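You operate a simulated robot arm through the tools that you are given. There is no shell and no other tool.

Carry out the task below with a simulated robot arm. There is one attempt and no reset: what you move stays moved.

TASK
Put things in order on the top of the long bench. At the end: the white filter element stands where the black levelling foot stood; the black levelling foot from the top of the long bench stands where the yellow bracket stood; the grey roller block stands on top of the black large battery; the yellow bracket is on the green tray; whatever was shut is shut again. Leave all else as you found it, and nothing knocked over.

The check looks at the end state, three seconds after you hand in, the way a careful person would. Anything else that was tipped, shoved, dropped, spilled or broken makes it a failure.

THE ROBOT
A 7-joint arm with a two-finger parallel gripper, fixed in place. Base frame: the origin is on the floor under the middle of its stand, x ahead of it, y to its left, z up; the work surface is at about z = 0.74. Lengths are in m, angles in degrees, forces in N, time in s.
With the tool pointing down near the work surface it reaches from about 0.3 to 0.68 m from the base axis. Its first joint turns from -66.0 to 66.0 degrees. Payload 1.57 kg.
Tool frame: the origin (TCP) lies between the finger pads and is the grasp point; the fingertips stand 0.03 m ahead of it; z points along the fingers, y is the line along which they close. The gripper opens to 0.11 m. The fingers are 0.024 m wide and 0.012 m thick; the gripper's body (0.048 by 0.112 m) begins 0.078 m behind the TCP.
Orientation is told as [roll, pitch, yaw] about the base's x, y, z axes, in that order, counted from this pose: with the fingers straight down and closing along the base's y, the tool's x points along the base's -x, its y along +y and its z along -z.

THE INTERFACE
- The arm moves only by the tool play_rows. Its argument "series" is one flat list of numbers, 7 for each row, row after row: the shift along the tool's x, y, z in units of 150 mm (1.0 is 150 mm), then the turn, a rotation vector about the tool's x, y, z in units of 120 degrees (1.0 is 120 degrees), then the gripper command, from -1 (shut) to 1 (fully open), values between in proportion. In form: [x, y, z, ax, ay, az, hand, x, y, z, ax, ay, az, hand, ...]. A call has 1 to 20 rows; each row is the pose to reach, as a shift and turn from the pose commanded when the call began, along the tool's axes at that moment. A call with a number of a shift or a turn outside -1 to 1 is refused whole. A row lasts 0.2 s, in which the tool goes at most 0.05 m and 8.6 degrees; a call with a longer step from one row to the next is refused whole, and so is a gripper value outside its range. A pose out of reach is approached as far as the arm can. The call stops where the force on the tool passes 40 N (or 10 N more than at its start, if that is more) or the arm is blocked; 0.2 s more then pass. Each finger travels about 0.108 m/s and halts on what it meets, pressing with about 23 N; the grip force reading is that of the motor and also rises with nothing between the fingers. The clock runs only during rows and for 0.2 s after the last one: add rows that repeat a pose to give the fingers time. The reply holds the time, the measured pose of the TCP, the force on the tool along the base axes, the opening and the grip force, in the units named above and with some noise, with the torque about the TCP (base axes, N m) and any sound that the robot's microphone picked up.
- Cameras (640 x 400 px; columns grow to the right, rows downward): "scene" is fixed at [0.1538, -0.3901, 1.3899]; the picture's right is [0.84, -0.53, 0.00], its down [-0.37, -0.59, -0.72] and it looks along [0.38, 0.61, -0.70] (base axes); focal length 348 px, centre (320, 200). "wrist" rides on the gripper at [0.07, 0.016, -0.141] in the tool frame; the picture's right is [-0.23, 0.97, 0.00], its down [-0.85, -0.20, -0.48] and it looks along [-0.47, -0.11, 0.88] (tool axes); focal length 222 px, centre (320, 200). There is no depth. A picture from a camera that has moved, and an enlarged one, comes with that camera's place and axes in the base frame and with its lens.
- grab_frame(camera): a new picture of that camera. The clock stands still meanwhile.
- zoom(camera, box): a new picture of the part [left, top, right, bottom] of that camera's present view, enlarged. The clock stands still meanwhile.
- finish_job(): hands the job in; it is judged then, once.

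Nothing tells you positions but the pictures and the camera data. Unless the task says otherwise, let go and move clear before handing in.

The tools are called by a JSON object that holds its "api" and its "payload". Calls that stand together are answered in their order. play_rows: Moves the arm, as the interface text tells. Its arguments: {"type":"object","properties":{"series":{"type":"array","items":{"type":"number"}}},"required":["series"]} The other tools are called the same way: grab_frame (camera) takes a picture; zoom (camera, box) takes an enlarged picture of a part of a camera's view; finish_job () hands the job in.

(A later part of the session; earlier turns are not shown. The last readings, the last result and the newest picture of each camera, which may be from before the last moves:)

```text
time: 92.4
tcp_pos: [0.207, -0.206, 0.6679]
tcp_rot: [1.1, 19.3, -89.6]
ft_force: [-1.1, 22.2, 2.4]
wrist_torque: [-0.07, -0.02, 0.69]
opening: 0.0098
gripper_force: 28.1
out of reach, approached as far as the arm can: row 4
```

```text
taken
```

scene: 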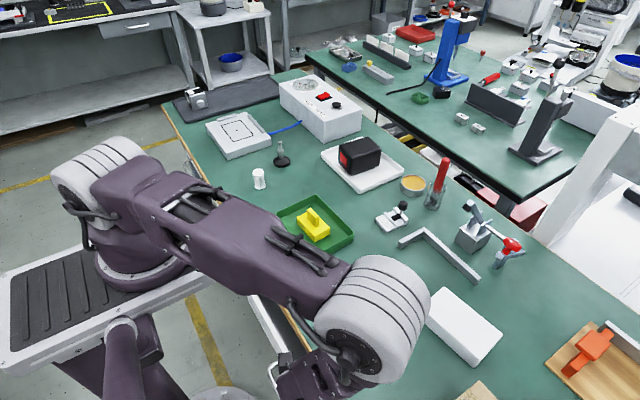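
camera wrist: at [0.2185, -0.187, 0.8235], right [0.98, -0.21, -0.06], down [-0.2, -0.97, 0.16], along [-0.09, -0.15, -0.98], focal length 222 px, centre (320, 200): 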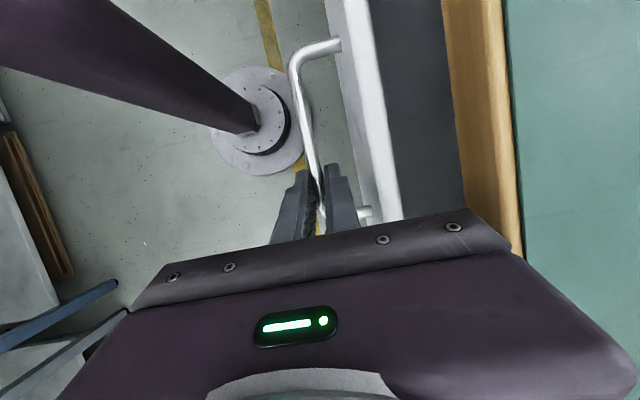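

Leaning sideways hits a joint limit, but the drawer gap (≈35 mm) is now wide enough to push its front outward from inside, at a better reach further toward -y. I'll release the handle and come back upright.

{"api": "play_rows", "payload": {"series": [0, 0, 0, 0, 0, 0, -0.85, 0, 0, 0, 0, 0, 0, -0.65, 0.03, 0, 0, 0, -0.05, 0, -0.6, 0.06, 0, 0.002, 0, -0.1, 0, -0.6, 0.097, 0, 0.005, -0.008, -0.161, 0, -0.6, 0.097, 0, 0.005, -0.008, -0.161, 0, -0.6]}}

{"api": "grab_frame", "payload": {"camera": "wrist"}}

```text
time: 93.8
tcp_pos: [0.2068, -0.1945, 0.6727]
tcp_rot: [2.2, -0.1, -90.3]
ft_force: [-0.7, 0.1, -0.2]
wrist_torque: [-0.01, -0.03, 0.02]
opening: 0.0222
gripper_force: 0.1
```

```text
taken
camera wrist: at [0.2168, -0.1231, 0.8133], right [0.97, -0.23, 0.04], down [-0.22, -0.85, 0.47], along [-0.08, -0.47, -0.88], focal length 222 px, centre (320, 200)
```

wrist: 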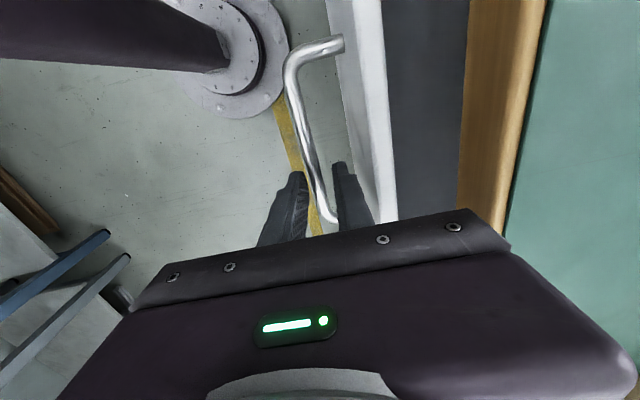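

{"api": "play_rows", "payload": {"series": [0, 0.01, -0.1, 0.009, 0, 0, -0.6, 0, 0.02, -0.3, 0.018, 0, 0, -0.6, 0, 0.03, -0.6, 0.018, 0, 0, -0.6, 0, 0.03, -0.9, 0.018, 0, 0, -0.6, 0, 0.03, -0.98, 0.018, 0, 0, -0.6]}}

{"api": "grab_frame", "payload": {"camera": "wrist"}}

```text
time: 95.0
tcp_pos: [0.2075, -0.1944, 0.8175]
tcp_rot: [-0.1, 0.0, -90.3]
ft_force: [0.0, -0.4, 0.4]
wrist_torque: [0.02, -0.04, 0.0]
opening: 0.0221
gripper_force: 0.1
```

```text
taken
camera wrist: at [0.2233, -0.1234, 0.9591], right [0.97, -0.23, 0.0], down [-0.2, -0.85, 0.48], along [-0.11, -0.47, -0.88], focal length 222 px, centre (320, 200)
```

wrist: 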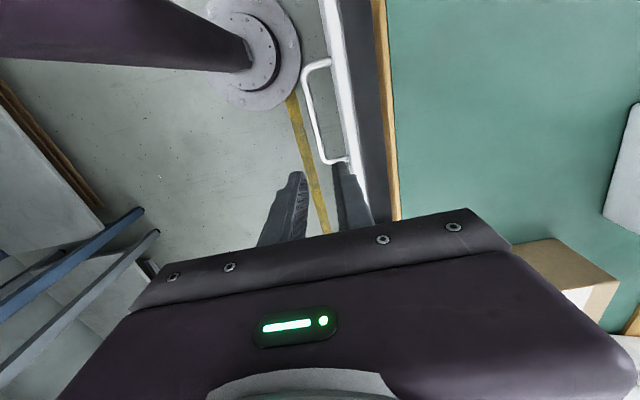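

Drawer gap is clear from here. I'll rotate back to yaw 0, close the fingers, and look along the gap further toward -y.

{"api": "play_rows", "payload": {"series": [-0.05, 0.06, -0.1, 0, 0, -0.068, -0.8, -0.1, 0.12, -0.2, 0, 0, -0.136, -1, -0.15, 0.18, -0.3, 0, 0, -0.204, -1, -0.2, 0.24, -0.4, 0, 0, -0.272, -1, -0.25, 0.3, -0.5, 0, 0, -0.34, -1, -0.3, 0.36, -0.533, 0, 0, -0.408, -1, -0.35, 0.42, -0.533, 0, 0, -0.476, -1, -0.4, 0.48, -0.533, 0, 0, -0.544, -1, -0.45, 0.54, -0.533, 0, 0, -0.612, -1, -0.5, 0.6, -0.533, 0, 0, -0.68, -1, -0.507, 0.6, -0.533, 0, 0, -0.7525, -1, -0.507, 0.6, -0.533, 0, 0, -0.7525, -1]}}

{"api": "grab_frame", "payload": {"camera": "wrist"}}

{"api": "grab_frame", "payload": {"camera": "scene"}}

```text
refused: row 11 steps farther than a row can; nothing moved
```

```text
taken
camera wrist: at [0.2233, -0.1234, 0.9591], right [0.97, -0.23, 0.0], down [-0.2, -0.85, 0.48], along [-0.11, -0.47, -0.88], focal length 222 px, centre (320, 200)
```

wrist: 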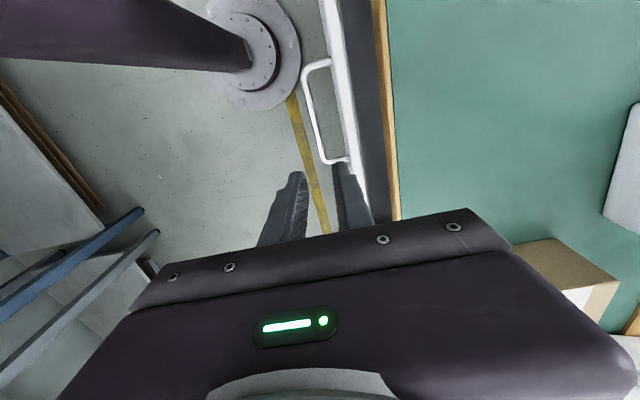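

```text
taken
```

scene: 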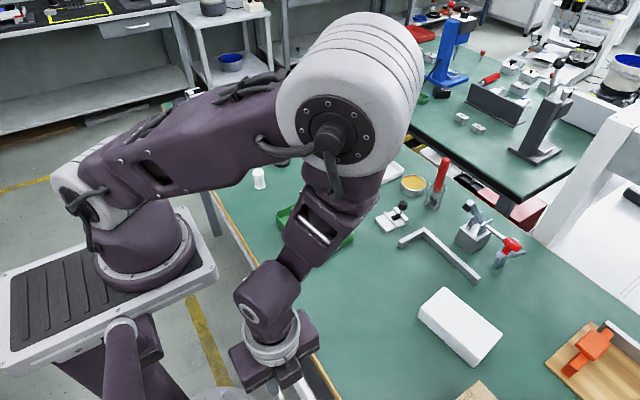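

One row turned slightly too far; I'll resend it with even steps.

{"api": "play_rows", "payload": {"series": [-0.05, 0.06, -0.1, 0, 0, -0.068, -0.8, -0.1, 0.12, -0.2, 0, 0, -0.136, -1, -0.15, 0.18, -0.3, 0, 0, -0.204, -1, -0.2, 0.24, -0.4, 0, 0, -0.272, -1, -0.25, 0.3, -0.5, 0, 0, -0.34, -1, -0.3, 0.36, -0.533, 0, 0, -0.408, -1, -0.35, 0.42, -0.533, 0, 0, -0.476, -1, -0.4, 0.48, -0.533, 0, 0, -0.544, -1, -0.45, 0.54, -0.533, 0, 0, -0.612, -1, -0.5, 0.6, -0.533, 0, 0, -0.68, -1, -0.507, 0.6, -0.533, 0, 0, -0.72, -1, -0.507, 0.6, -0.533, 0, 0, -0.7525, -1]}}

{"api": "grab_frame", "payload": {"camera": "wrist"}}

{"api": "grab_frame", "payload": {"camera": "scene"}}

```text
time: 97.6
tcp_pos: [0.297, -0.2718, 0.9002]
tcp_rot: [-0.1, 0.1, 0.2]
ft_force: [0.4, 0.0, -0.8]
wrist_torque: [0.03, -0.03, 0.0]
opening: 0.0
gripper_force: 21.2
```

```text
taken
camera wrist: at [0.2257, -0.2539, 1.0401], right [0.23, 0.97, 0.0], down [0.86, -0.2, 0.48], along [0.46, -0.11, -0.88], focal length 222 px, centre (320, 200)
```

wrist: 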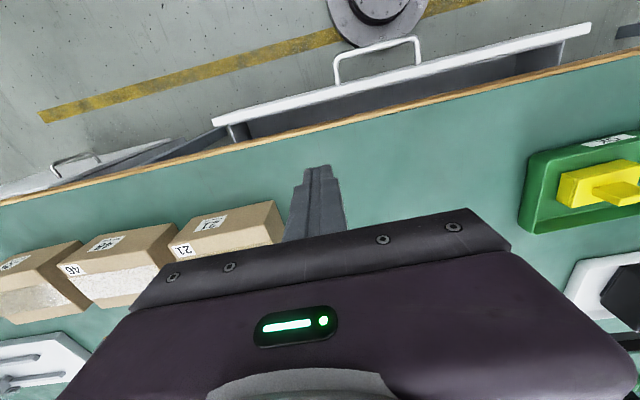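

```text
taken
```

scene: 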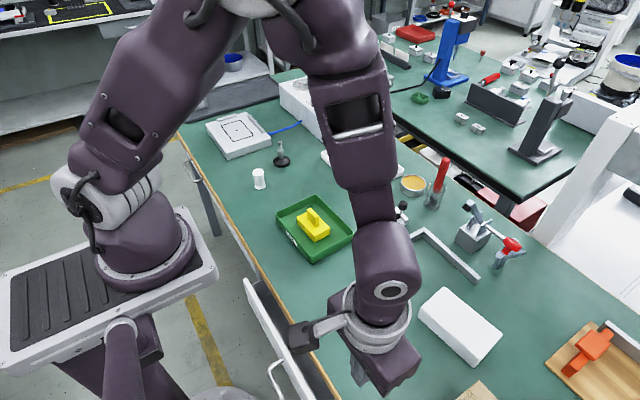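

The open drawer is visible. Zooming into its interior.

{"api": "zoom", "payload": {"camera": "wrist", "box": [200, 20, 400, 160]}}

{"api": "zoom", "payload": {"camera": "wrist", "box": [400, 10, 600, 130]}}

{"api": "zoom", "payload": {"camera": "scene", "box": [230, 260, 350, 400]}}

```text
2.86 times, centred on (300, 90) of wrist
camera zoom: at [0.2257, -0.2539, 1.0401], right [0.23, 0.97, 0.0], down [0.86, -0.2, 0.48], along [0.46, -0.11, -0.88], focal length 635 px, centre (377, 514)
```

zoom: 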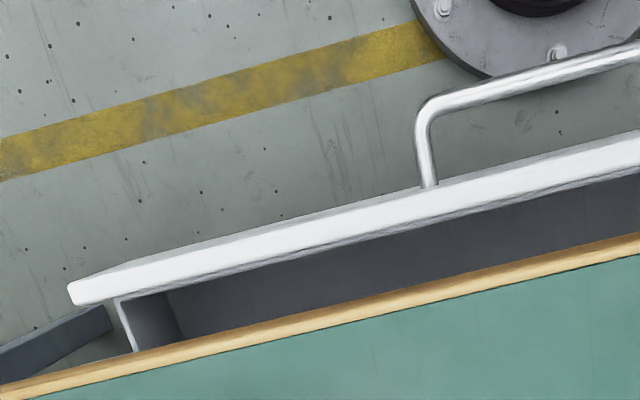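

```text
3.20 times, centred on (500, 70) of wrist
camera zoom: at [0.2257, -0.2539, 1.0401], right [0.23, 0.97, 0.0], down [0.86, -0.2, 0.48], along [0.46, -0.11, -0.88], focal length 711 px, centre (-256, 616)
```

zoom: 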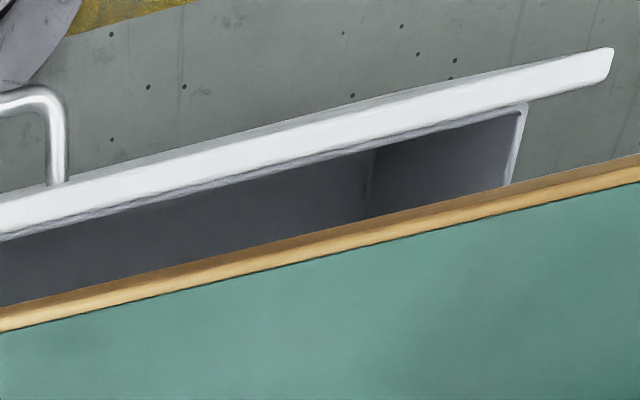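

```text
2.86 times, centred on (290, 330) of scene
camera zoom: at [0.1538, -0.3901, 1.3899], right [0.84, -0.53, 0.0], down [-0.37, -0.59, -0.72], along [0.38, 0.61, -0.7], focal length 995 px, centre (406, -171)
```

zoom: 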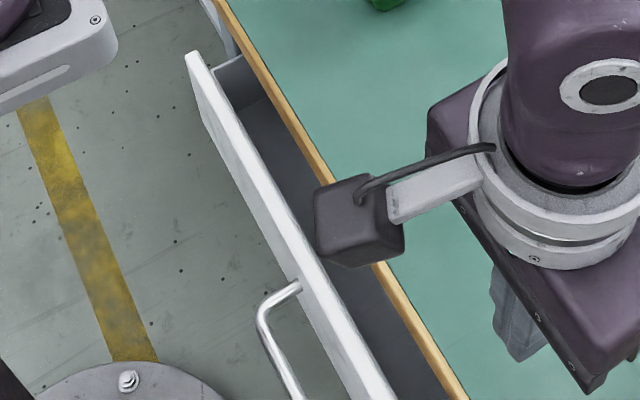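

It's a proper drawer box, spanning y≈-0.40…0.06, with the front now at x≈0.244–0.257. The gap is 24 mm, so I can grip the front panel's top edge at y=-0.30 (one finger inside, one outside), where the reach is better.

{"api": "play_rows", "payload": {"series": [0.03, -0.02, 0.06, 0, 0, 0.068, -0.8, 0.06, -0.04, 0.12, 0, 0, 0.136, -0.6, 0.09, -0.06, 0.18, 0, 0, 0.204, -0.5, 0.12, -0.08, 0.24, 0, 0, 0.272, -0.5, 0.15, -0.1, 0.3, 0, 0, 0.34, -0.5, 0.18, -0.12, 0.36, 0, 0, 0.408, -0.5, 0.21, -0.14, 0.42, 0, 0, 0.476, -0.5, 0.24, -0.16, 0.48, 0, 0, 0.544, -0.5, 0.27, -0.18, 0.54, 0, 0, 0.612, -0.527, 0.3, -0.188, 0.6, 0, 0, 0.68, -0.527, 0.31, -0.188, 0.667, 0, 0, 0.715, -0.527, 0.31, -0.188, 0.667, 0, 0, 0.75, -0.527]}}

{"api": "zoom", "payload": {"camera": "wrist", "box": [240, 20, 420, 240]}}

{"api": "grab_frame", "payload": {"camera": "scene"}}

```text
time: 100.2
tcp_pos: [0.2498, -0.2986, 0.8013]
tcp_rot: [-0.2, -0.1, -90.1]
ft_force: [-0.8, -0.3, -0.1]
wrist_torque: [-0.03, 0.02, -0.01]
opening: 0.026
gripper_force: 0.0
```

```text
1.82 times, centred on (330, 130) of wrist
camera zoom: at [0.2647, -0.2272, 0.9406], right [0.97, -0.23, 0.0], down [-0.2, -0.85, 0.48], along [-0.11, -0.47, -0.88], focal length 404 px, centre (302, 327)
```

zoom: 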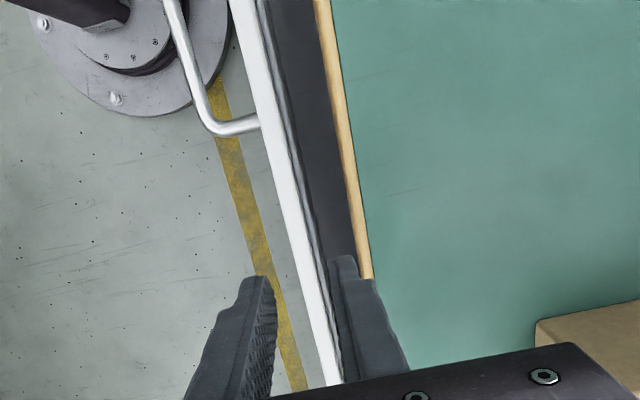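

```text
taken
```

scene: 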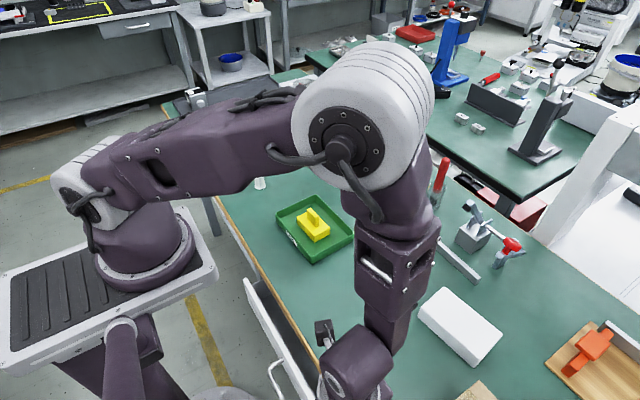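

The panel edge runs between the fingertips. Descending in stages with a small correction.

{"api": "play_rows", "payload": {"series": [0, -0.013, 0.15, 0, 0, 0, -0.527, 0, -0.013, 0.3, 0, 0, 0, -0.527, 0, -0.013, 0.45, 0, 0, 0, -0.527, 0, -0.013, 0.45, 0, 0, 0, -0.527]}}

{"api": "zoom", "payload": {"camera": "wrist", "box": [240, 80, 420, 240]}}

```text
time: 101.2
tcp_pos: [0.249, -0.2985, 0.7346]
tcp_rot: [-0.1, -0.2, -90.0]
ft_force: [-0.3, 0.2, 0.6]
wrist_torque: [0.02, 0.0, 0.01]
opening: 0.0258
gripper_force: 0.3
```

```text
2.50 times, centred on (330, 160) of wrist
camera zoom: at [0.2635, -0.2266, 0.8738], right [0.97, -0.23, 0.0], down [-0.2, -0.85, 0.48], along [-0.11, -0.47, -0.88], focal length 555 px, centre (295, 300)
```

zoom: 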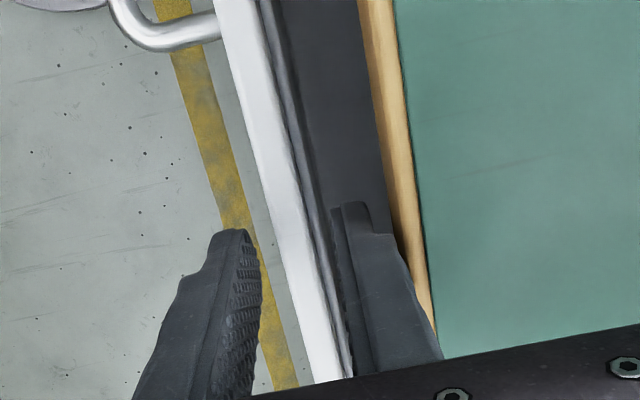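

{"api": "play_rows", "payload": {"series": [0, 0, 0.1, 0, 0, 0, -0.527, 0, 0, 0.2, 0, 0, 0, -0.527, 0, 0, 0.3, 0, 0, 0, -0.527, 0, 0, 0.35, 0, 0, 0, -0.527, 0, 0, 0.35, 0, 0, 0, -0.527]}}

{"api": "zoom", "payload": {"camera": "wrist", "box": [240, 80, 420, 240]}}

```text
time: 102.4
tcp_pos: [0.2472, -0.2981, 0.6787]
tcp_rot: [-0.1, 0.0, -90.0]
ft_force: [1.1, -0.4, 0.8]
wrist_torque: [0.01, -0.02, 0.0]
opening: 0.0261
gripper_force: 0.1
```

```text
2.50 times, centred on (330, 160) of wrist
camera zoom: at [0.2625, -0.2273, 0.8193], right [0.97, -0.23, 0.0], down [-0.2, -0.85, 0.48], along [-0.11, -0.47, -0.88], focal length 555 px, centre (295, 300)
```

zoom: 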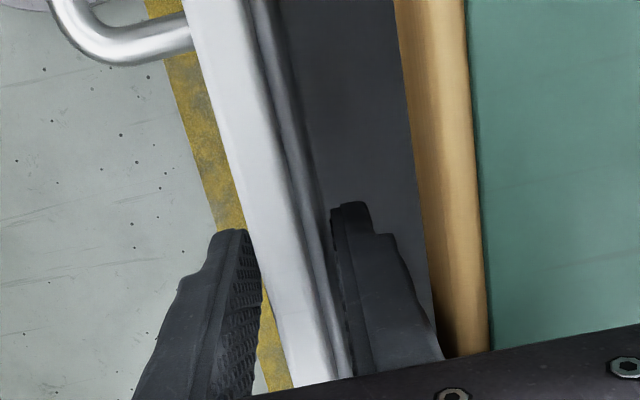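

Fingers straddle the panel with no contact. Closing on the panel and pulling outward slowly.

{"api": "play_rows", "payload": {"series": [0, 0, 0, 0, 0, 0, -0.65, 0, 0, 0, 0, 0, 0, -0.8, 0, 0, 0, 0, 0, 0, -0.95, 0, 0, 0, 0, 0, 0, -1]}}

{"api": "play_rows", "payload": {"series": [0, -0.04, 0, 0, 0, 0, -1, 0, -0.08, 0, 0, 0, 0, -1, 0, -0.12, 0, 0, 0, 0, -1, 0, -0.16, 0, 0, 0, 0, -1, 0, -0.2, 0, 0, 0, 0, -1, 0, -0.24, 0, 0, 0, 0, -1]}}

{"api": "grab_frame", "payload": {"camera": "wrist"}}

{"api": "grab_frame", "payload": {"camera": "scene"}}

```text
time: 103.4
tcp_pos: [0.2476, -0.2981, 0.68]
tcp_rot: [-0.2, 0.0, -90.1]
ft_force: [-2.1, 0.3, -2.5]
wrist_torque: [-0.03, -0.86, -0.06]
opening: 0.0159
gripper_force: 31.6
```

```text
time: 104.8
tcp_pos: [0.2115, -0.2995, 0.6801]
tcp_rot: [-0.1, 0.0, -90.0]
ft_force: [0.1, 17.7, 21.0]
wrist_torque: [0.21, -1.53, 0.0]
opening: 0.0161
gripper_force: 31.3
```

```text
taken
camera wrist: at [0.2255, -0.2279, 0.8196], right [0.97, -0.23, 0.0], down [-0.2, -0.86, 0.48], along [-0.11, -0.47, -0.88], focal length 222 px, centre (320, 200)
```

wrist: 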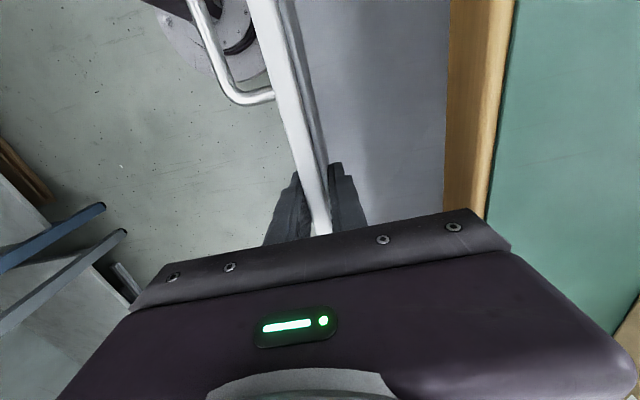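

```text
taken
```

scene: 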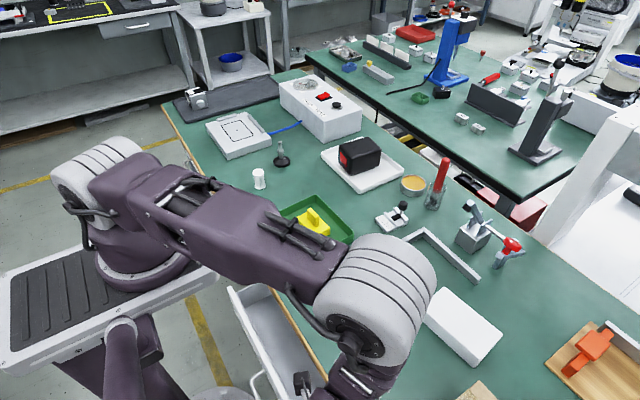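

The drawer keeps coming. Continuing the pull another 5 cm.

{"api": "play_rows", "payload": {"series": [0, -0.05, 0, 0, 0, 0, -1, 0, -0.1, 0, 0, 0, 0, -1, 0, -0.15, 0, 0, 0, 0, -1, 0, -0.2, 0, 0, 0, 0, -1, 0, -0.25, 0, 0, 0, 0, -1, 0, -0.3, 0, 0, 0, 0, -1]}}

{"api": "grab_frame", "payload": {"camera": "wrist"}}

{"api": "grab_frame", "payload": {"camera": "scene"}}

```text
time: 106.2
tcp_pos: [0.1668, -0.2993, 0.6789]
tcp_rot: [-0.1, -0.1, -90.0]
ft_force: [1.3, 10.1, -23.4]
wrist_torque: [-0.2, -0.4, -0.22]
opening: 0.0159
gripper_force: 32.2
```

```text
taken
camera wrist: at [0.1832, -0.228, 0.8191], right [0.97, -0.23, 0.0], down [-0.2, -0.85, 0.48], along [-0.11, -0.47, -0.88], focal length 222 px, centre (320, 200)
```

wrist: 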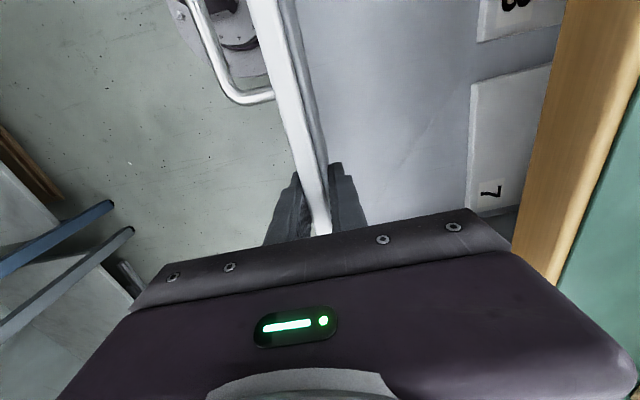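

```text
taken
```

scene: 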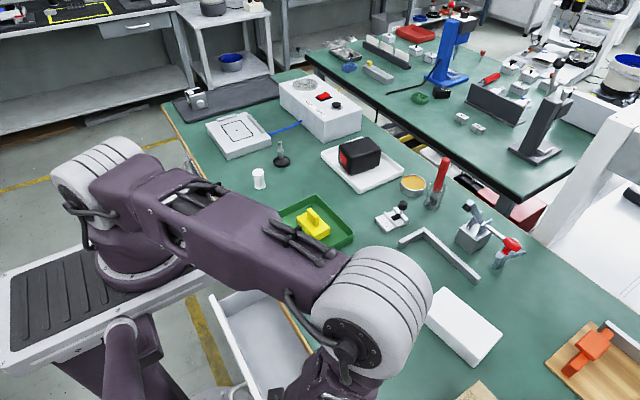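

White compartments labelled "7" and "8" are appearing in the drawer. Pulling further, up to the joint limit.

{"api": "play_rows", "payload": {"series": [0, -0.05, 0, 0, 0, 0, -1, 0, -0.1, 0, 0, 0, 0, -1, 0, -0.15, 0, 0, 0, 0, -1, 0, -0.2, 0, 0, 0, 0, -1, 0, -0.25, 0, 0, 0, 0, -1, 0, -0.3, 0, 0, 0, 0, -1]}}

{"api": "grab_frame", "payload": {"camera": "wrist"}}

{"api": "grab_frame", "payload": {"camera": "scene"}}

```text
time: 107.6
tcp_pos: [0.1227, -0.3003, 0.6802]
tcp_rot: [-0.1, -0.1, -90.0]
ft_force: [1.9, 2.6, 0.1]
wrist_torque: [1.03, -0.76, -0.03]
opening: 0.0158
gripper_force: 31.9
```

```text
taken
camera wrist: at [0.1369, -0.2282, 0.8199], right [0.97, -0.23, 0.0], down [-0.2, -0.85, 0.48], along [-0.11, -0.47, -0.88], focal length 222 px, centre (320, 200)
```

wrist: 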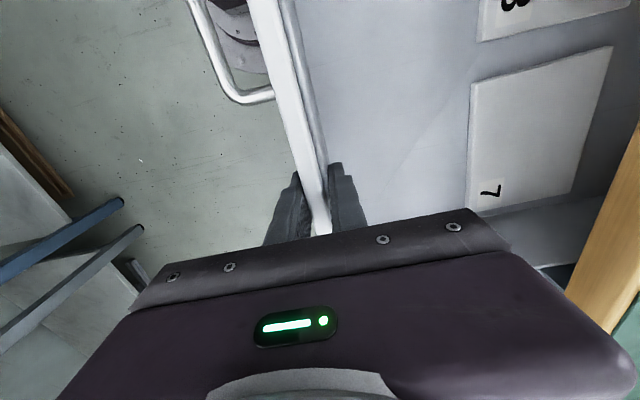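

```text
taken
```

scene: 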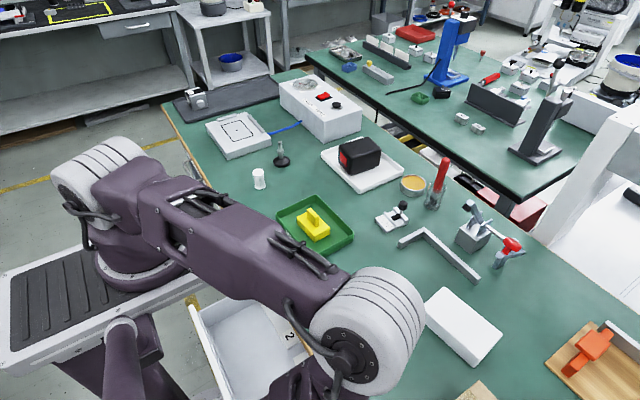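

The drawer is now ~18 cm open with white labelled boxes inside. I'll release, rise, and look in from above.

{"api": "play_rows", "payload": {"series": [0, 0, 0, 0, 0, 0, -0.7, 0, 0, 0, 0, 0, 0, -0.527, 0, 0, 0, 0, 0, 0, -0.527, 0, 0, -0.1, 0, 0, 0, -0.527, 0, 0, -0.3, 0, 0, 0, -0.527, 0, 0, -0.6, 0, 0, 0, -0.527, 0, 0, -0.9, 0, 0, 0, -0.527, 0, 0, -1, 0, 0, 0, -0.527]}}

{"api": "grab_frame", "payload": {"camera": "wrist"}}

{"api": "grab_frame", "payload": {"camera": "scene"}}

```text
time: 109.4
tcp_pos: [0.1226, -0.2996, 0.8303]
tcp_rot: [-0.1, 0.0, -90.0]
ft_force: [0.6, 1.0, 0.1]
wrist_torque: [0.02, -0.02, 0.01]
opening: 0.0265
gripper_force: 0.0
```

```text
taken
camera wrist: at [0.1379, -0.2279, 0.9701], right [0.97, -0.23, 0.0], down [-0.2, -0.85, 0.48], along [-0.11, -0.47, -0.88], focal length 222 px, centre (320, 200)
```

wrist: 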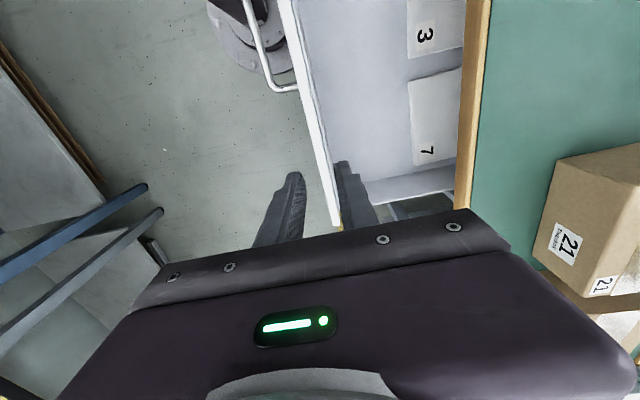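

```text
taken
```

scene: 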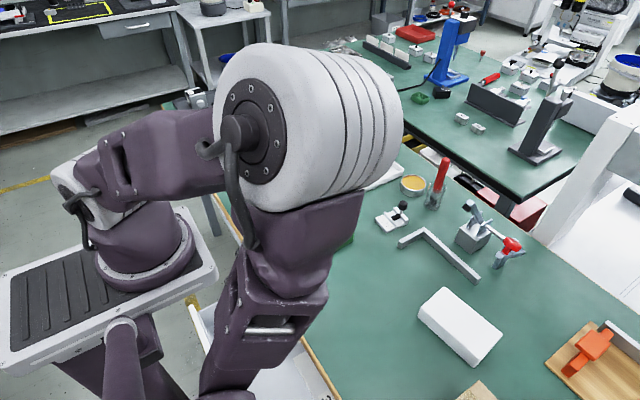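

Numbered white areas ("3", "7") lie on the drawer floor. I'll rotate to yaw 0 and look down into the whole drawer.

{"api": "play_rows", "payload": {"series": [0.03, 0.08, -0.15, 0, 0, -0.0625, -0.527, 0.06, 0.16, -0.3, 0, 0, -0.125, -0.527, 0.1, 0.24, -0.45, 0, 0, -0.1875, -0.527, 0.15, 0.32, -0.6, 0, 0, -0.25, -0.527, 0.22, 0.4, -0.7, 0, 0, -0.3125, -0.527, 0.3, 0.48, -0.8, 0, 0, -0.375, -0.527, 0.4, 0.56, -0.8, 0, 0, -0.4375, -0.527, 0.5, 0.64, -0.8, 0, 0, -0.5, -0.527, 0.6, 0.72, -0.8, 0, 0, -0.5625, -0.527, 0.7, 0.8, -0.8, 0, 0, -0.625, -0.527, 0.8, 0.88, -0.8, 0, 0, -0.6875, -0.527, 0.867, 0.98, -0.8, 0, 0, -0.75, -0.527]}}

{"api": "grab_frame", "payload": {"camera": "wrist"}}

{"api": "zoom", "payload": {"camera": "wrist", "box": [180, 0, 480, 180]}}

{"api": "grab_frame", "payload": {"camera": "scene"}}

```text
time: 112.0
tcp_pos: [0.2859, -0.178, 0.9518]
tcp_rot: [-0.1, 0.2, 0.2]
ft_force: [0.1, 0.4, 0.1]
wrist_torque: [0.0, 0.0, -0.01]
opening: 0.0261
gripper_force: 0.1
out of reach, approached as far as the arm can: row 10, 11, 12
```

```text
taken
camera wrist: at [0.2136, -0.1606, 1.0924], right [0.22, 0.97, 0.0], down [0.86, -0.2, 0.48], along [0.46, -0.11, -0.88], focal length 222 px, centre (320, 200)
```

wrist: 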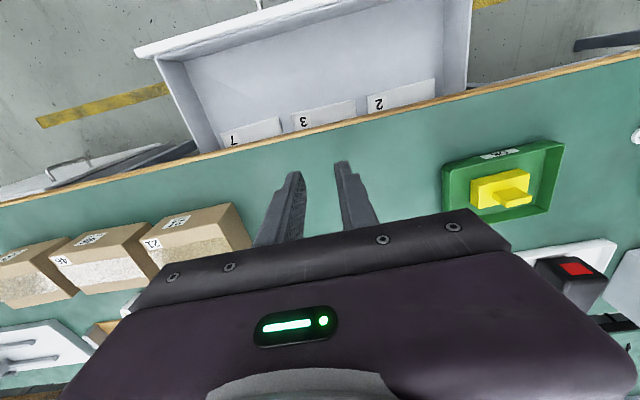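

```text
2.13 times, centred on (330, 90) of wrist
camera zoom: at [0.2136, -0.1606, 1.0924], right [0.22, 0.97, 0.0], down [0.86, -0.2, 0.48], along [0.46, -0.11, -0.88], focal length 474 px, centre (299, 435)
```

zoom: 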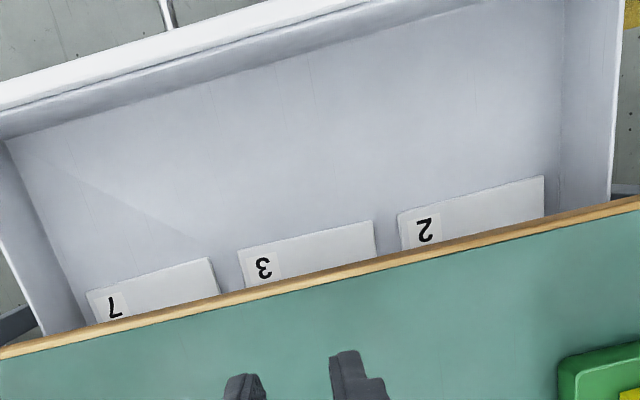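

```text
taken
```

scene: 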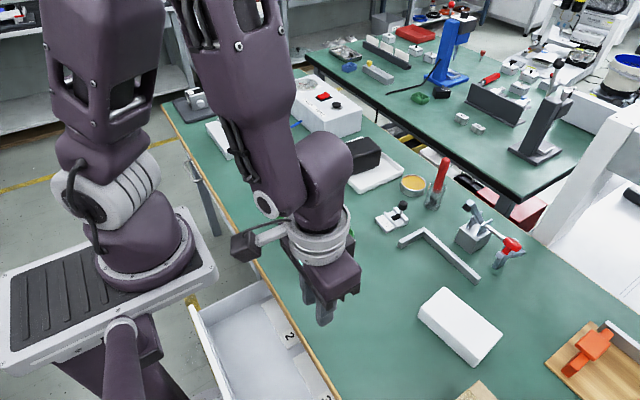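

The drawer floor carries three flat white plates "7", "3", "2"; the items may be deeper in. I'll turn to yaw +90 so the camera looks along the drawer from its -y end, from lower down.

{"api": "play_rows", "payload": {"series": [0.03, -0.07, 0, 0, 0, -0.0625, -0.527, 0.06, -0.14, 0, 0, 0, -0.125, -0.527, 0.09, -0.21, 0, 0, 0, -0.1875, -0.527, 0.12, -0.28, 0.1, 0, 0, -0.25, -0.527, 0.15, -0.35, 0.2, 0, 0, -0.3125, -0.527, 0.18, -0.42, 0.3, 0, 0, -0.375, -0.527, 0.21, -0.49, 0.4, 0, 0, -0.4375, -0.527, 0.24, -0.56, 0.5, 0, 0, -0.5, -0.527, 0.28, -0.63, 0.6, 0, 0, -0.5625, -0.527, 0.32, -0.7, 0.7, 0, 0, -0.625, -0.527, 0.36, -0.75, 0.8, 0, 0, -0.6875, -0.527, 0.4, -0.8, 0.9, 0, 0, -0.75, -0.527]}}

{"api": "grab_frame", "payload": {"camera": "wrist"}}

{"api": "grab_frame", "payload": {"camera": "scene"}}

```text
time: 114.6
tcp_pos: [0.2251, -0.2984, 0.8172]
tcp_rot: [0.1, 0.2, 90.1]
ft_force: [-0.4, 0.7, 0.3]
wrist_torque: [0.01, 0.03, 0.0]
opening: 0.026
gripper_force: 0.1
out of reach, approached as far as the arm can: row 8
```

```text
taken
camera wrist: at [0.207, -0.3652, 0.9581], right [-0.97, 0.23, 0.0], down [0.2, 0.86, 0.48], along [0.11, 0.46, -0.88], focal length 222 px, centre (320, 200)
```

wrist: 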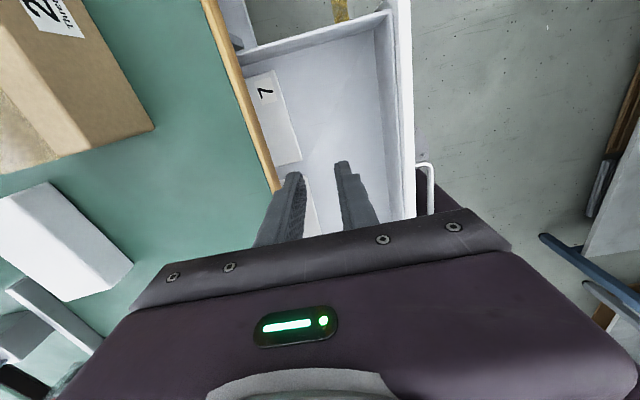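

```text
taken
```

scene: 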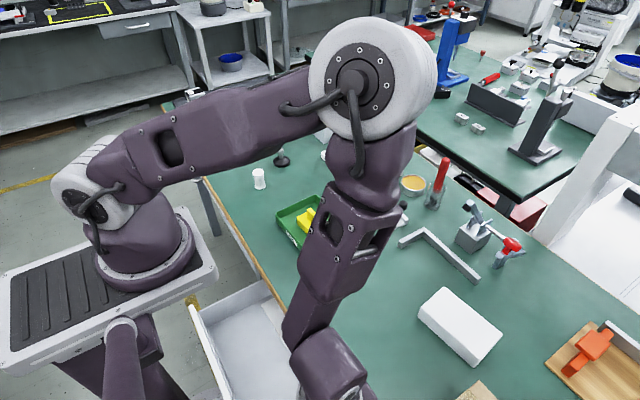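

{"api": "zoom", "payload": {"camera": "scene", "box": [180, 270, 350, 400]}}

{"api": "zoom", "payload": {"camera": "wrist", "box": [220, 0, 440, 200]}}

```text
3.08 times, centred on (265, 335) of scene
camera zoom: at [0.1538, -0.3901, 1.3899], right [0.84, -0.53, 0.0], down [-0.37, -0.59, -0.72], along [0.38, 0.61, -0.7], focal length 1072 px, centre (489, -215)
```

zoom: 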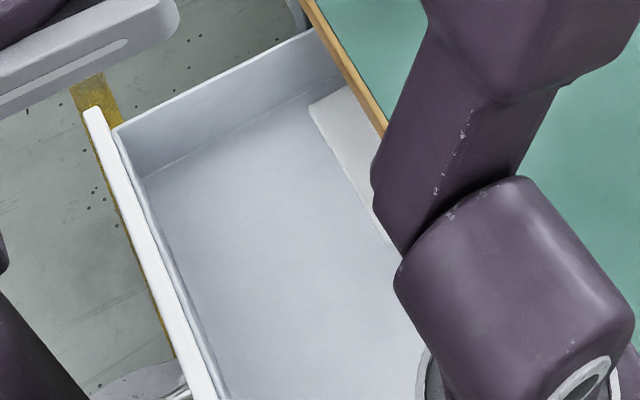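

```text
2.00 times, centred on (330, 100) of wrist
camera zoom: at [0.207, -0.3652, 0.9581], right [-0.97, 0.23, 0.0], down [0.2, 0.86, 0.48], along [0.11, 0.46, -0.88], focal length 444 px, centre (300, 400)
```

zoom: 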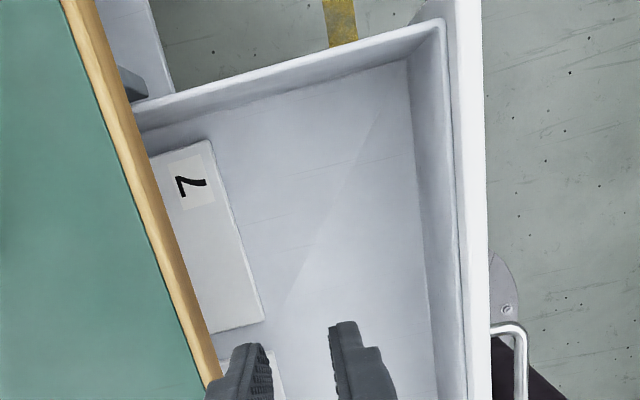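

Plates are thin, at z≈0.62, x≈0.26–0.36. I need the drawer wider open; I'll test whether the arm can reach further out near the panel's -y end (y≈-0.37).

{"api": "play_rows", "payload": {"series": [0.12, 0.17, -0.05, 0, 0, 0, -0.527, 0.24, 0.34, -0.1, 0, 0, 0, -0.527, 0.36, 0.51, -0.1, 0, 0, 0, -0.527, 0.477, 0.683, -0.1, 0, 0, 0, -0.527, 0.477, 0.683, -0.1, 0, 0, 0, -0.527]}}

{"api": "play_rows", "payload": {"series": [0, 0.1, 0, 0, 0, 0, -0.527, 0, 0.2, 0, 0, 0, 0, -0.527, 0, 0.3, 0, 0, 0, 0, -0.527, 0, 0.4, 0, 0, 0, 0, -0.527, 0, 0.4, 0, 0, 0, 0, -0.527]}}

{"api": "grab_frame", "payload": {"camera": "wrist"}}

{"api": "grab_frame", "payload": {"camera": "scene"}}

```text
time: 115.8
tcp_pos: [0.1199, -0.3683, 0.8329]
tcp_rot: [0.1, 0.0, 90.0]
ft_force: [-0.2, 0.6, 0.1]
wrist_torque: [-0.02, -0.02, -0.01]
opening: 0.026
gripper_force: 0.1
```

```text
time: 117.0
tcp_pos: [0.0605, -0.3681, 0.8344]
tcp_rot: [0.2, 0.1, 90.0]
ft_force: [-0.8, -1.0, -0.5]
wrist_torque: [-0.01, -0.01, 0.0]
opening: 0.0262
gripper_force: 0.0
```

```text
taken
camera wrist: at [0.0426, -0.4362, 0.9751], right [-0.97, 0.23, 0.0], down [0.2, 0.86, 0.48], along [0.11, 0.47, -0.88], focal length 222 px, centre (320, 200)
```

wrist: 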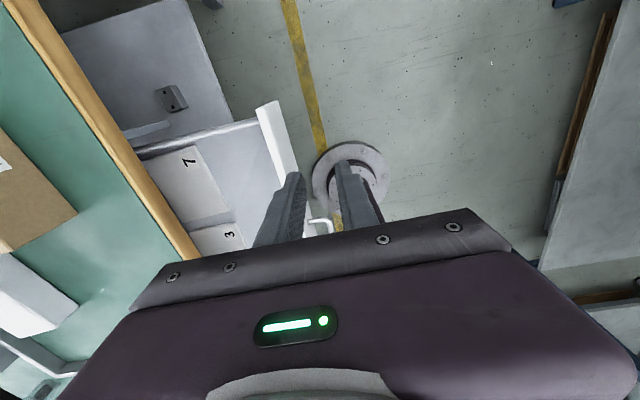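

```text
taken
```

scene: 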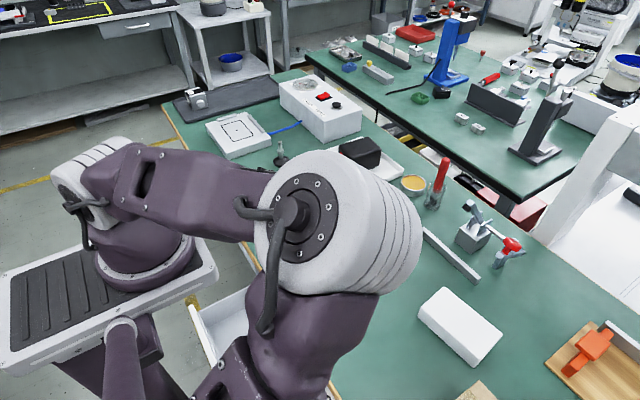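

Reach extends to x≈0.06 here. There's also a small grey block visible on something beneath the bench at upper left; let me zoom in.

{"api": "zoom", "payload": {"camera": "wrist", "box": [60, 0, 300, 260]}}

{"api": "zoom", "payload": {"camera": "wrist", "box": [130, 60, 220, 130]}}

```text
1.54 times, centred on (180, 130) of wrist
camera zoom: at [0.0426, -0.4362, 0.9751], right [-0.97, 0.23, 0.0], down [0.2, 0.86, 0.48], along [0.11, 0.47, -0.88], focal length 342 px, centre (535, 308)
```

zoom: 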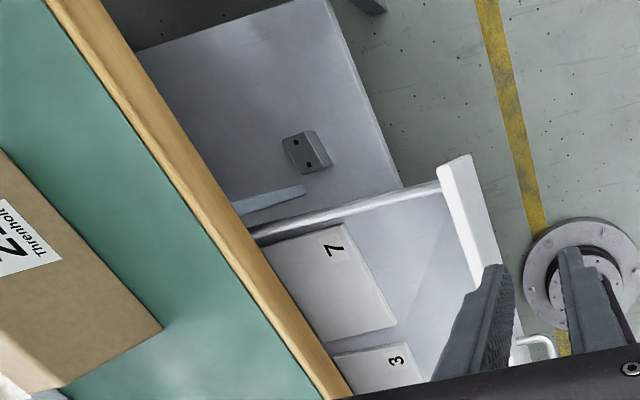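

```text
5.71 times, centred on (175, 95) of wrist
camera zoom: at [0.0426, -0.4362, 0.9751], right [-0.97, 0.23, 0.0], down [0.2, 0.86, 0.48], along [0.11, 0.47, -0.88], focal length 1269 px, centre (1149, 800)
```

zoom: 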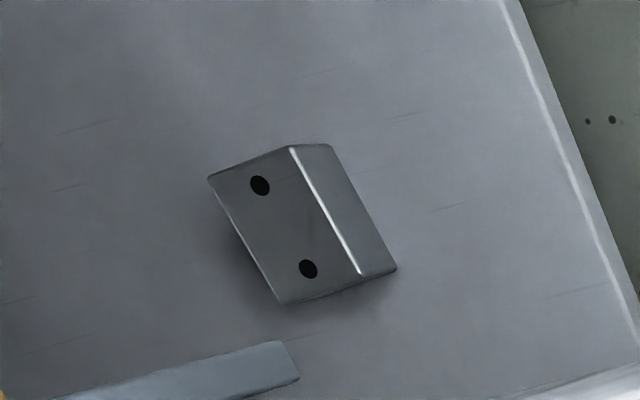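

That two-hole block lies on a shelf far below the bench and can't be what I'm after yet. I'll grip the drawer front again near its -y end and pull it further open.

{"api": "play_rows", "payload": {"series": [0, -0.1, 0, 0, 0, 0, -0.527, 0, -0.2, 0, 0, 0, 0, -0.527, 0, -0.3, 0, 0, 0, 0, -0.527, 0, -0.417, 0, 0, 0, 0, -0.527, 0, -0.417, 0.1, 0, 0, 0, -0.527, 0, -0.417, 0.1, 0, 0, 0, -0.527]}}

{"api": "grab_frame", "payload": {"camera": "wrist"}}

{"api": "zoom", "payload": {"camera": "wrist", "box": [220, 40, 420, 240]}}

```text
time: 118.4
tcp_pos: [0.1201, -0.3669, 0.8207]
tcp_rot: [0.1, 0.1, 90.0]
ft_force: [0.1, 0.2, -1.0]
wrist_torque: [0.01, 0.0, -0.01]
opening: 0.0257
gripper_force: 0.1
```

```text
taken
camera wrist: at [0.1044, -0.4345, 0.9605], right [-0.97, 0.23, 0.0], down [0.2, 0.86, 0.48], along [0.11, 0.47, -0.88], focal length 222 px, centre (320, 200)
```

wrist: 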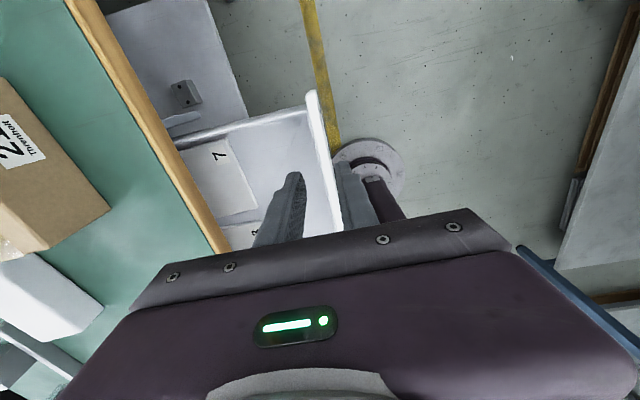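

```text
2.00 times, centred on (320, 140) of wrist
camera zoom: at [0.1044, -0.4345, 0.9605], right [-0.97, 0.23, 0.0], down [0.2, 0.86, 0.48], along [0.11, 0.47, -0.88], focal length 444 px, centre (320, 320)
```

zoom: 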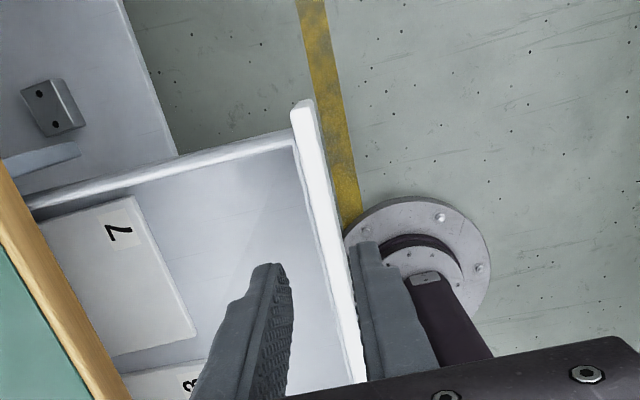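

{"api": "play_rows", "payload": {"series": [0, 0.02, 0.15, 0, 0, 0, -0.527, 0, 0.02, 0.35, 0, 0, 0, -0.527, 0, 0.02, 0.55, 0, 0, 0, -0.527, 0, 0.02, 0.55, 0, 0, 0, -0.527]}}

{"api": "zoom", "payload": {"camera": "wrist", "box": [220, 40, 420, 240]}}

```text
time: 119.4
tcp_pos: [0.1195, -0.3672, 0.7385]
tcp_rot: [0.1, 0.1, 90.0]
ft_force: [-0.6, 0.7, 0.1]
wrist_torque: [0.0, 0.01, 0.0]
opening: 0.026
gripper_force: 0.0
```

```text
2.00 times, centred on (320, 140) of wrist
camera zoom: at [0.1026, -0.4355, 0.8789], right [-0.97, 0.23, 0.0], down [0.2, 0.86, 0.48], along [0.11, 0.47, -0.88], focal length 444 px, centre (320, 320)
```

zoom: 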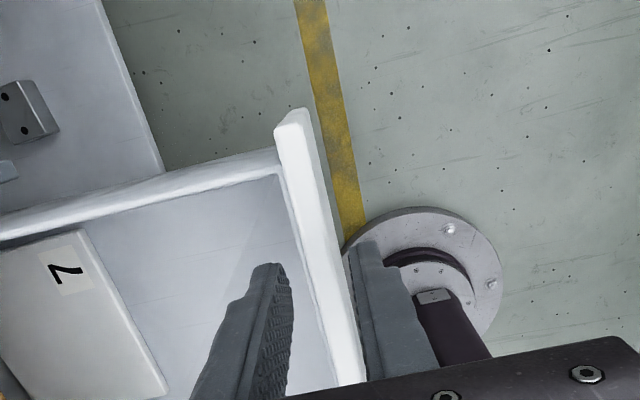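

{"api": "play_rows", "payload": {"series": [0, 0.035, 0, 0, 0, 0, -0.527, 0, 0.035, 0.1, 0, 0, 0, -0.527, 0, 0.035, 0.1, 0, 0, 0, -0.527]}}

{"api": "zoom", "payload": {"camera": "wrist", "box": [220, 40, 420, 240]}}

```text
time: 120.2
tcp_pos: [0.1157, -0.3695, 0.7232]
tcp_rot: [0.1, 0.0, 90.0]
ft_force: [0.3, -1.0, 0.3]
wrist_torque: [-0.02, -0.01, 0.01]
opening: 0.0263
gripper_force: 0.1
```

```text
2.00 times, centred on (320, 140) of wrist
camera zoom: at [0.0984, -0.4365, 0.8628], right [-0.97, 0.23, 0.0], down [0.2, 0.86, 0.48], along [0.11, 0.47, -0.88], focal length 444 px, centre (320, 320)
```

zoom: 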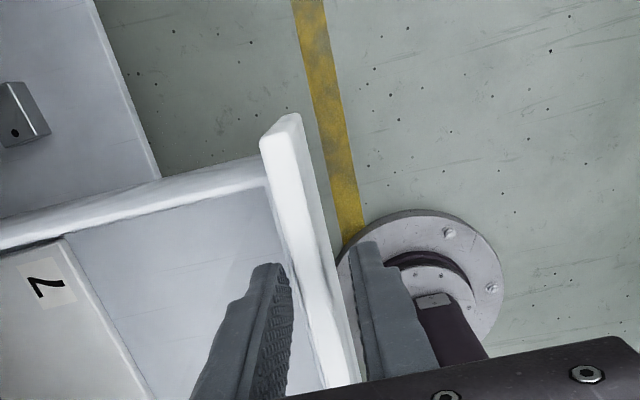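

{"api": "play_rows", "payload": {"series": [0, 0, 0.1, 0, 0, 0, -0.527, 0, 0, 0.2, 0, 0, 0, -0.527, 0, 0, 0.28, 0, 0, 0, -0.527, 0, 0, 0.28, 0, 0, 0, -0.7, 0, 0, 0.28, 0, 0, 0, -0.85, 0, 0, 0.28, 0, 0, 0, -1, 0, 0, 0.28, 0, 0, 0, -1]}}

{"api": "play_rows", "payload": {"series": [0, 0.05, 0, 0, 0, 0, -1, 0, 0.1, 0, 0, 0, 0, -1, 0, 0.15, 0, 0, 0, 0, -1, 0, 0.2, 0, 0, 0, 0, -1, 0, 0.25, 0, 0, 0, 0, -1, 0, 0.3, 0, 0, 0, 0, -1]}}

{"api": "grab_frame", "payload": {"camera": "wrist"}}

```text
time: 120.6
tcp_pos: [0.1157, -0.3702, 0.7132]
tcp_rot: [0.1, 0.1, 90.0]
ft_force: [1.6, 11.0, 28.5]
wrist_torque: [0.59, -0.38, 0.18]
opening: 0.027
gripper_force: 0.3
stopped in row 1: the force on the tool passed its limit at 102 N (the readings are from after the stop); the commanded pose is now the measured one
```

```text
time: 122.0
tcp_pos: [0.0709, -0.3693, 0.7154]
tcp_rot: [0.1, 0.3, 90.0]
ft_force: [1.7, -14.2, -20.1]
wrist_torque: [-0.32, -0.08, -0.06]
opening: 0.0121
gripper_force: 29.5
```

```text
taken
camera wrist: at [0.0537, -0.4364, 0.8553], right [-0.97, 0.23, 0.0], down [0.2, 0.86, 0.47], along [0.11, 0.46, -0.88], focal length 222 px, centre (320, 200)
```

wrist: 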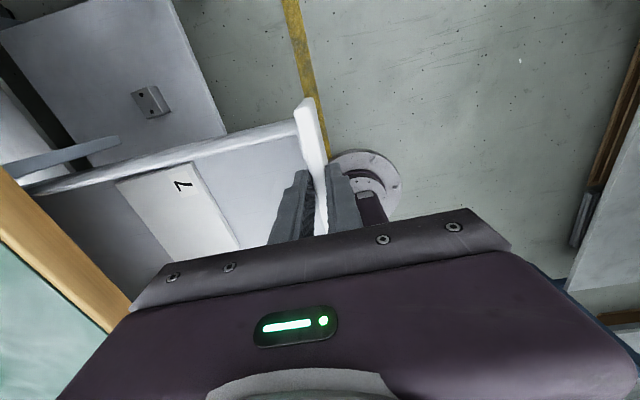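

I should not have chained those two calls: the first stopped on contact (a finger met the panel's top edge), yet the grip at the top edge then held and the drawer moved another 4.5 cm. Let me check the state carefully.

{"api": "zoom", "payload": {"camera": "wrist", "box": [0, 80, 340, 320]}}

{"api": "grab_frame", "payload": {"camera": "scene"}}

```text
1.67 times, centred on (170, 200) of wrist
camera zoom: at [0.0537, -0.4364, 0.8553], right [-0.97, 0.23, 0.0], down [0.2, 0.86, 0.47], along [0.11, 0.46, -0.88], focal length 370 px, centre (570, 200)
```

zoom: 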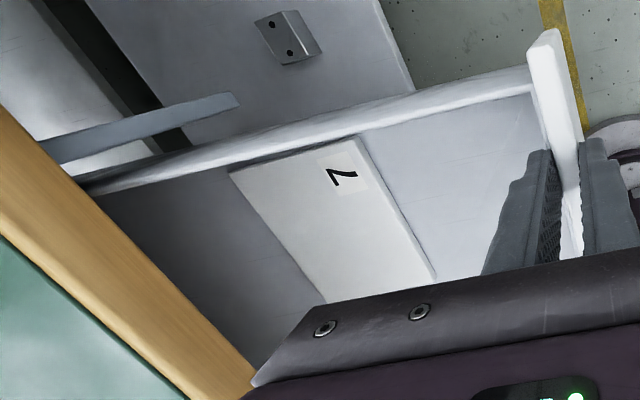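

```text
taken
```

scene: 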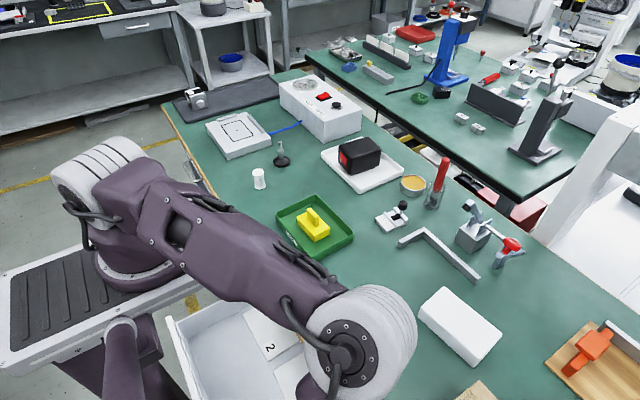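

{"api": "play_rows", "payload": {"series": [0, 0, 0, 0, 0, 0, -0.7, 0, 0, 0, 0, 0, 0, -0.527, 0, 0, -0.05, 0, 0, 0, -0.527, 0, 0, -0.2, 0, 0, 0, -0.527, 0, 0, -0.5, 0, 0, 0, -0.527, 0, 0, -0.8, 0, 0, 0, -0.527, 0, 0, -0.9, 0, 0, 0, -0.527]}}

{"api": "grab_frame", "payload": {"camera": "wrist"}}

{"api": "grab_frame", "payload": {"camera": "scene"}}

```text
time: 123.6
tcp_pos: [0.069, -0.3696, 0.8501]
tcp_rot: [0.2, 0.2, 90.0]
ft_force: [-0.3, -0.7, -0.3]
wrist_torque: [0.0, 0.0, 0.0]
opening: 0.0257
gripper_force: 0.0
```

```text
taken
camera wrist: at [0.0523, -0.4373, 0.9908], right [-0.97, 0.23, 0.0], down [0.2, 0.86, 0.48], along [0.11, 0.46, -0.88], focal length 222 px, centre (320, 200)
```

wrist: 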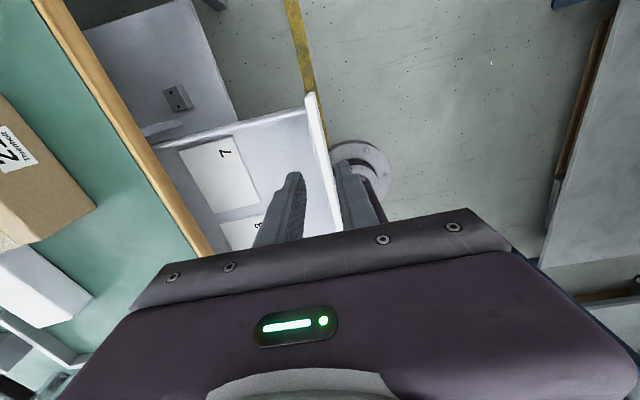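

```text
taken
```

scene: 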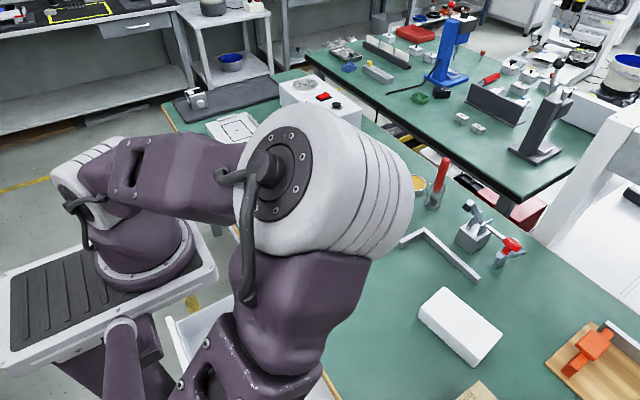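

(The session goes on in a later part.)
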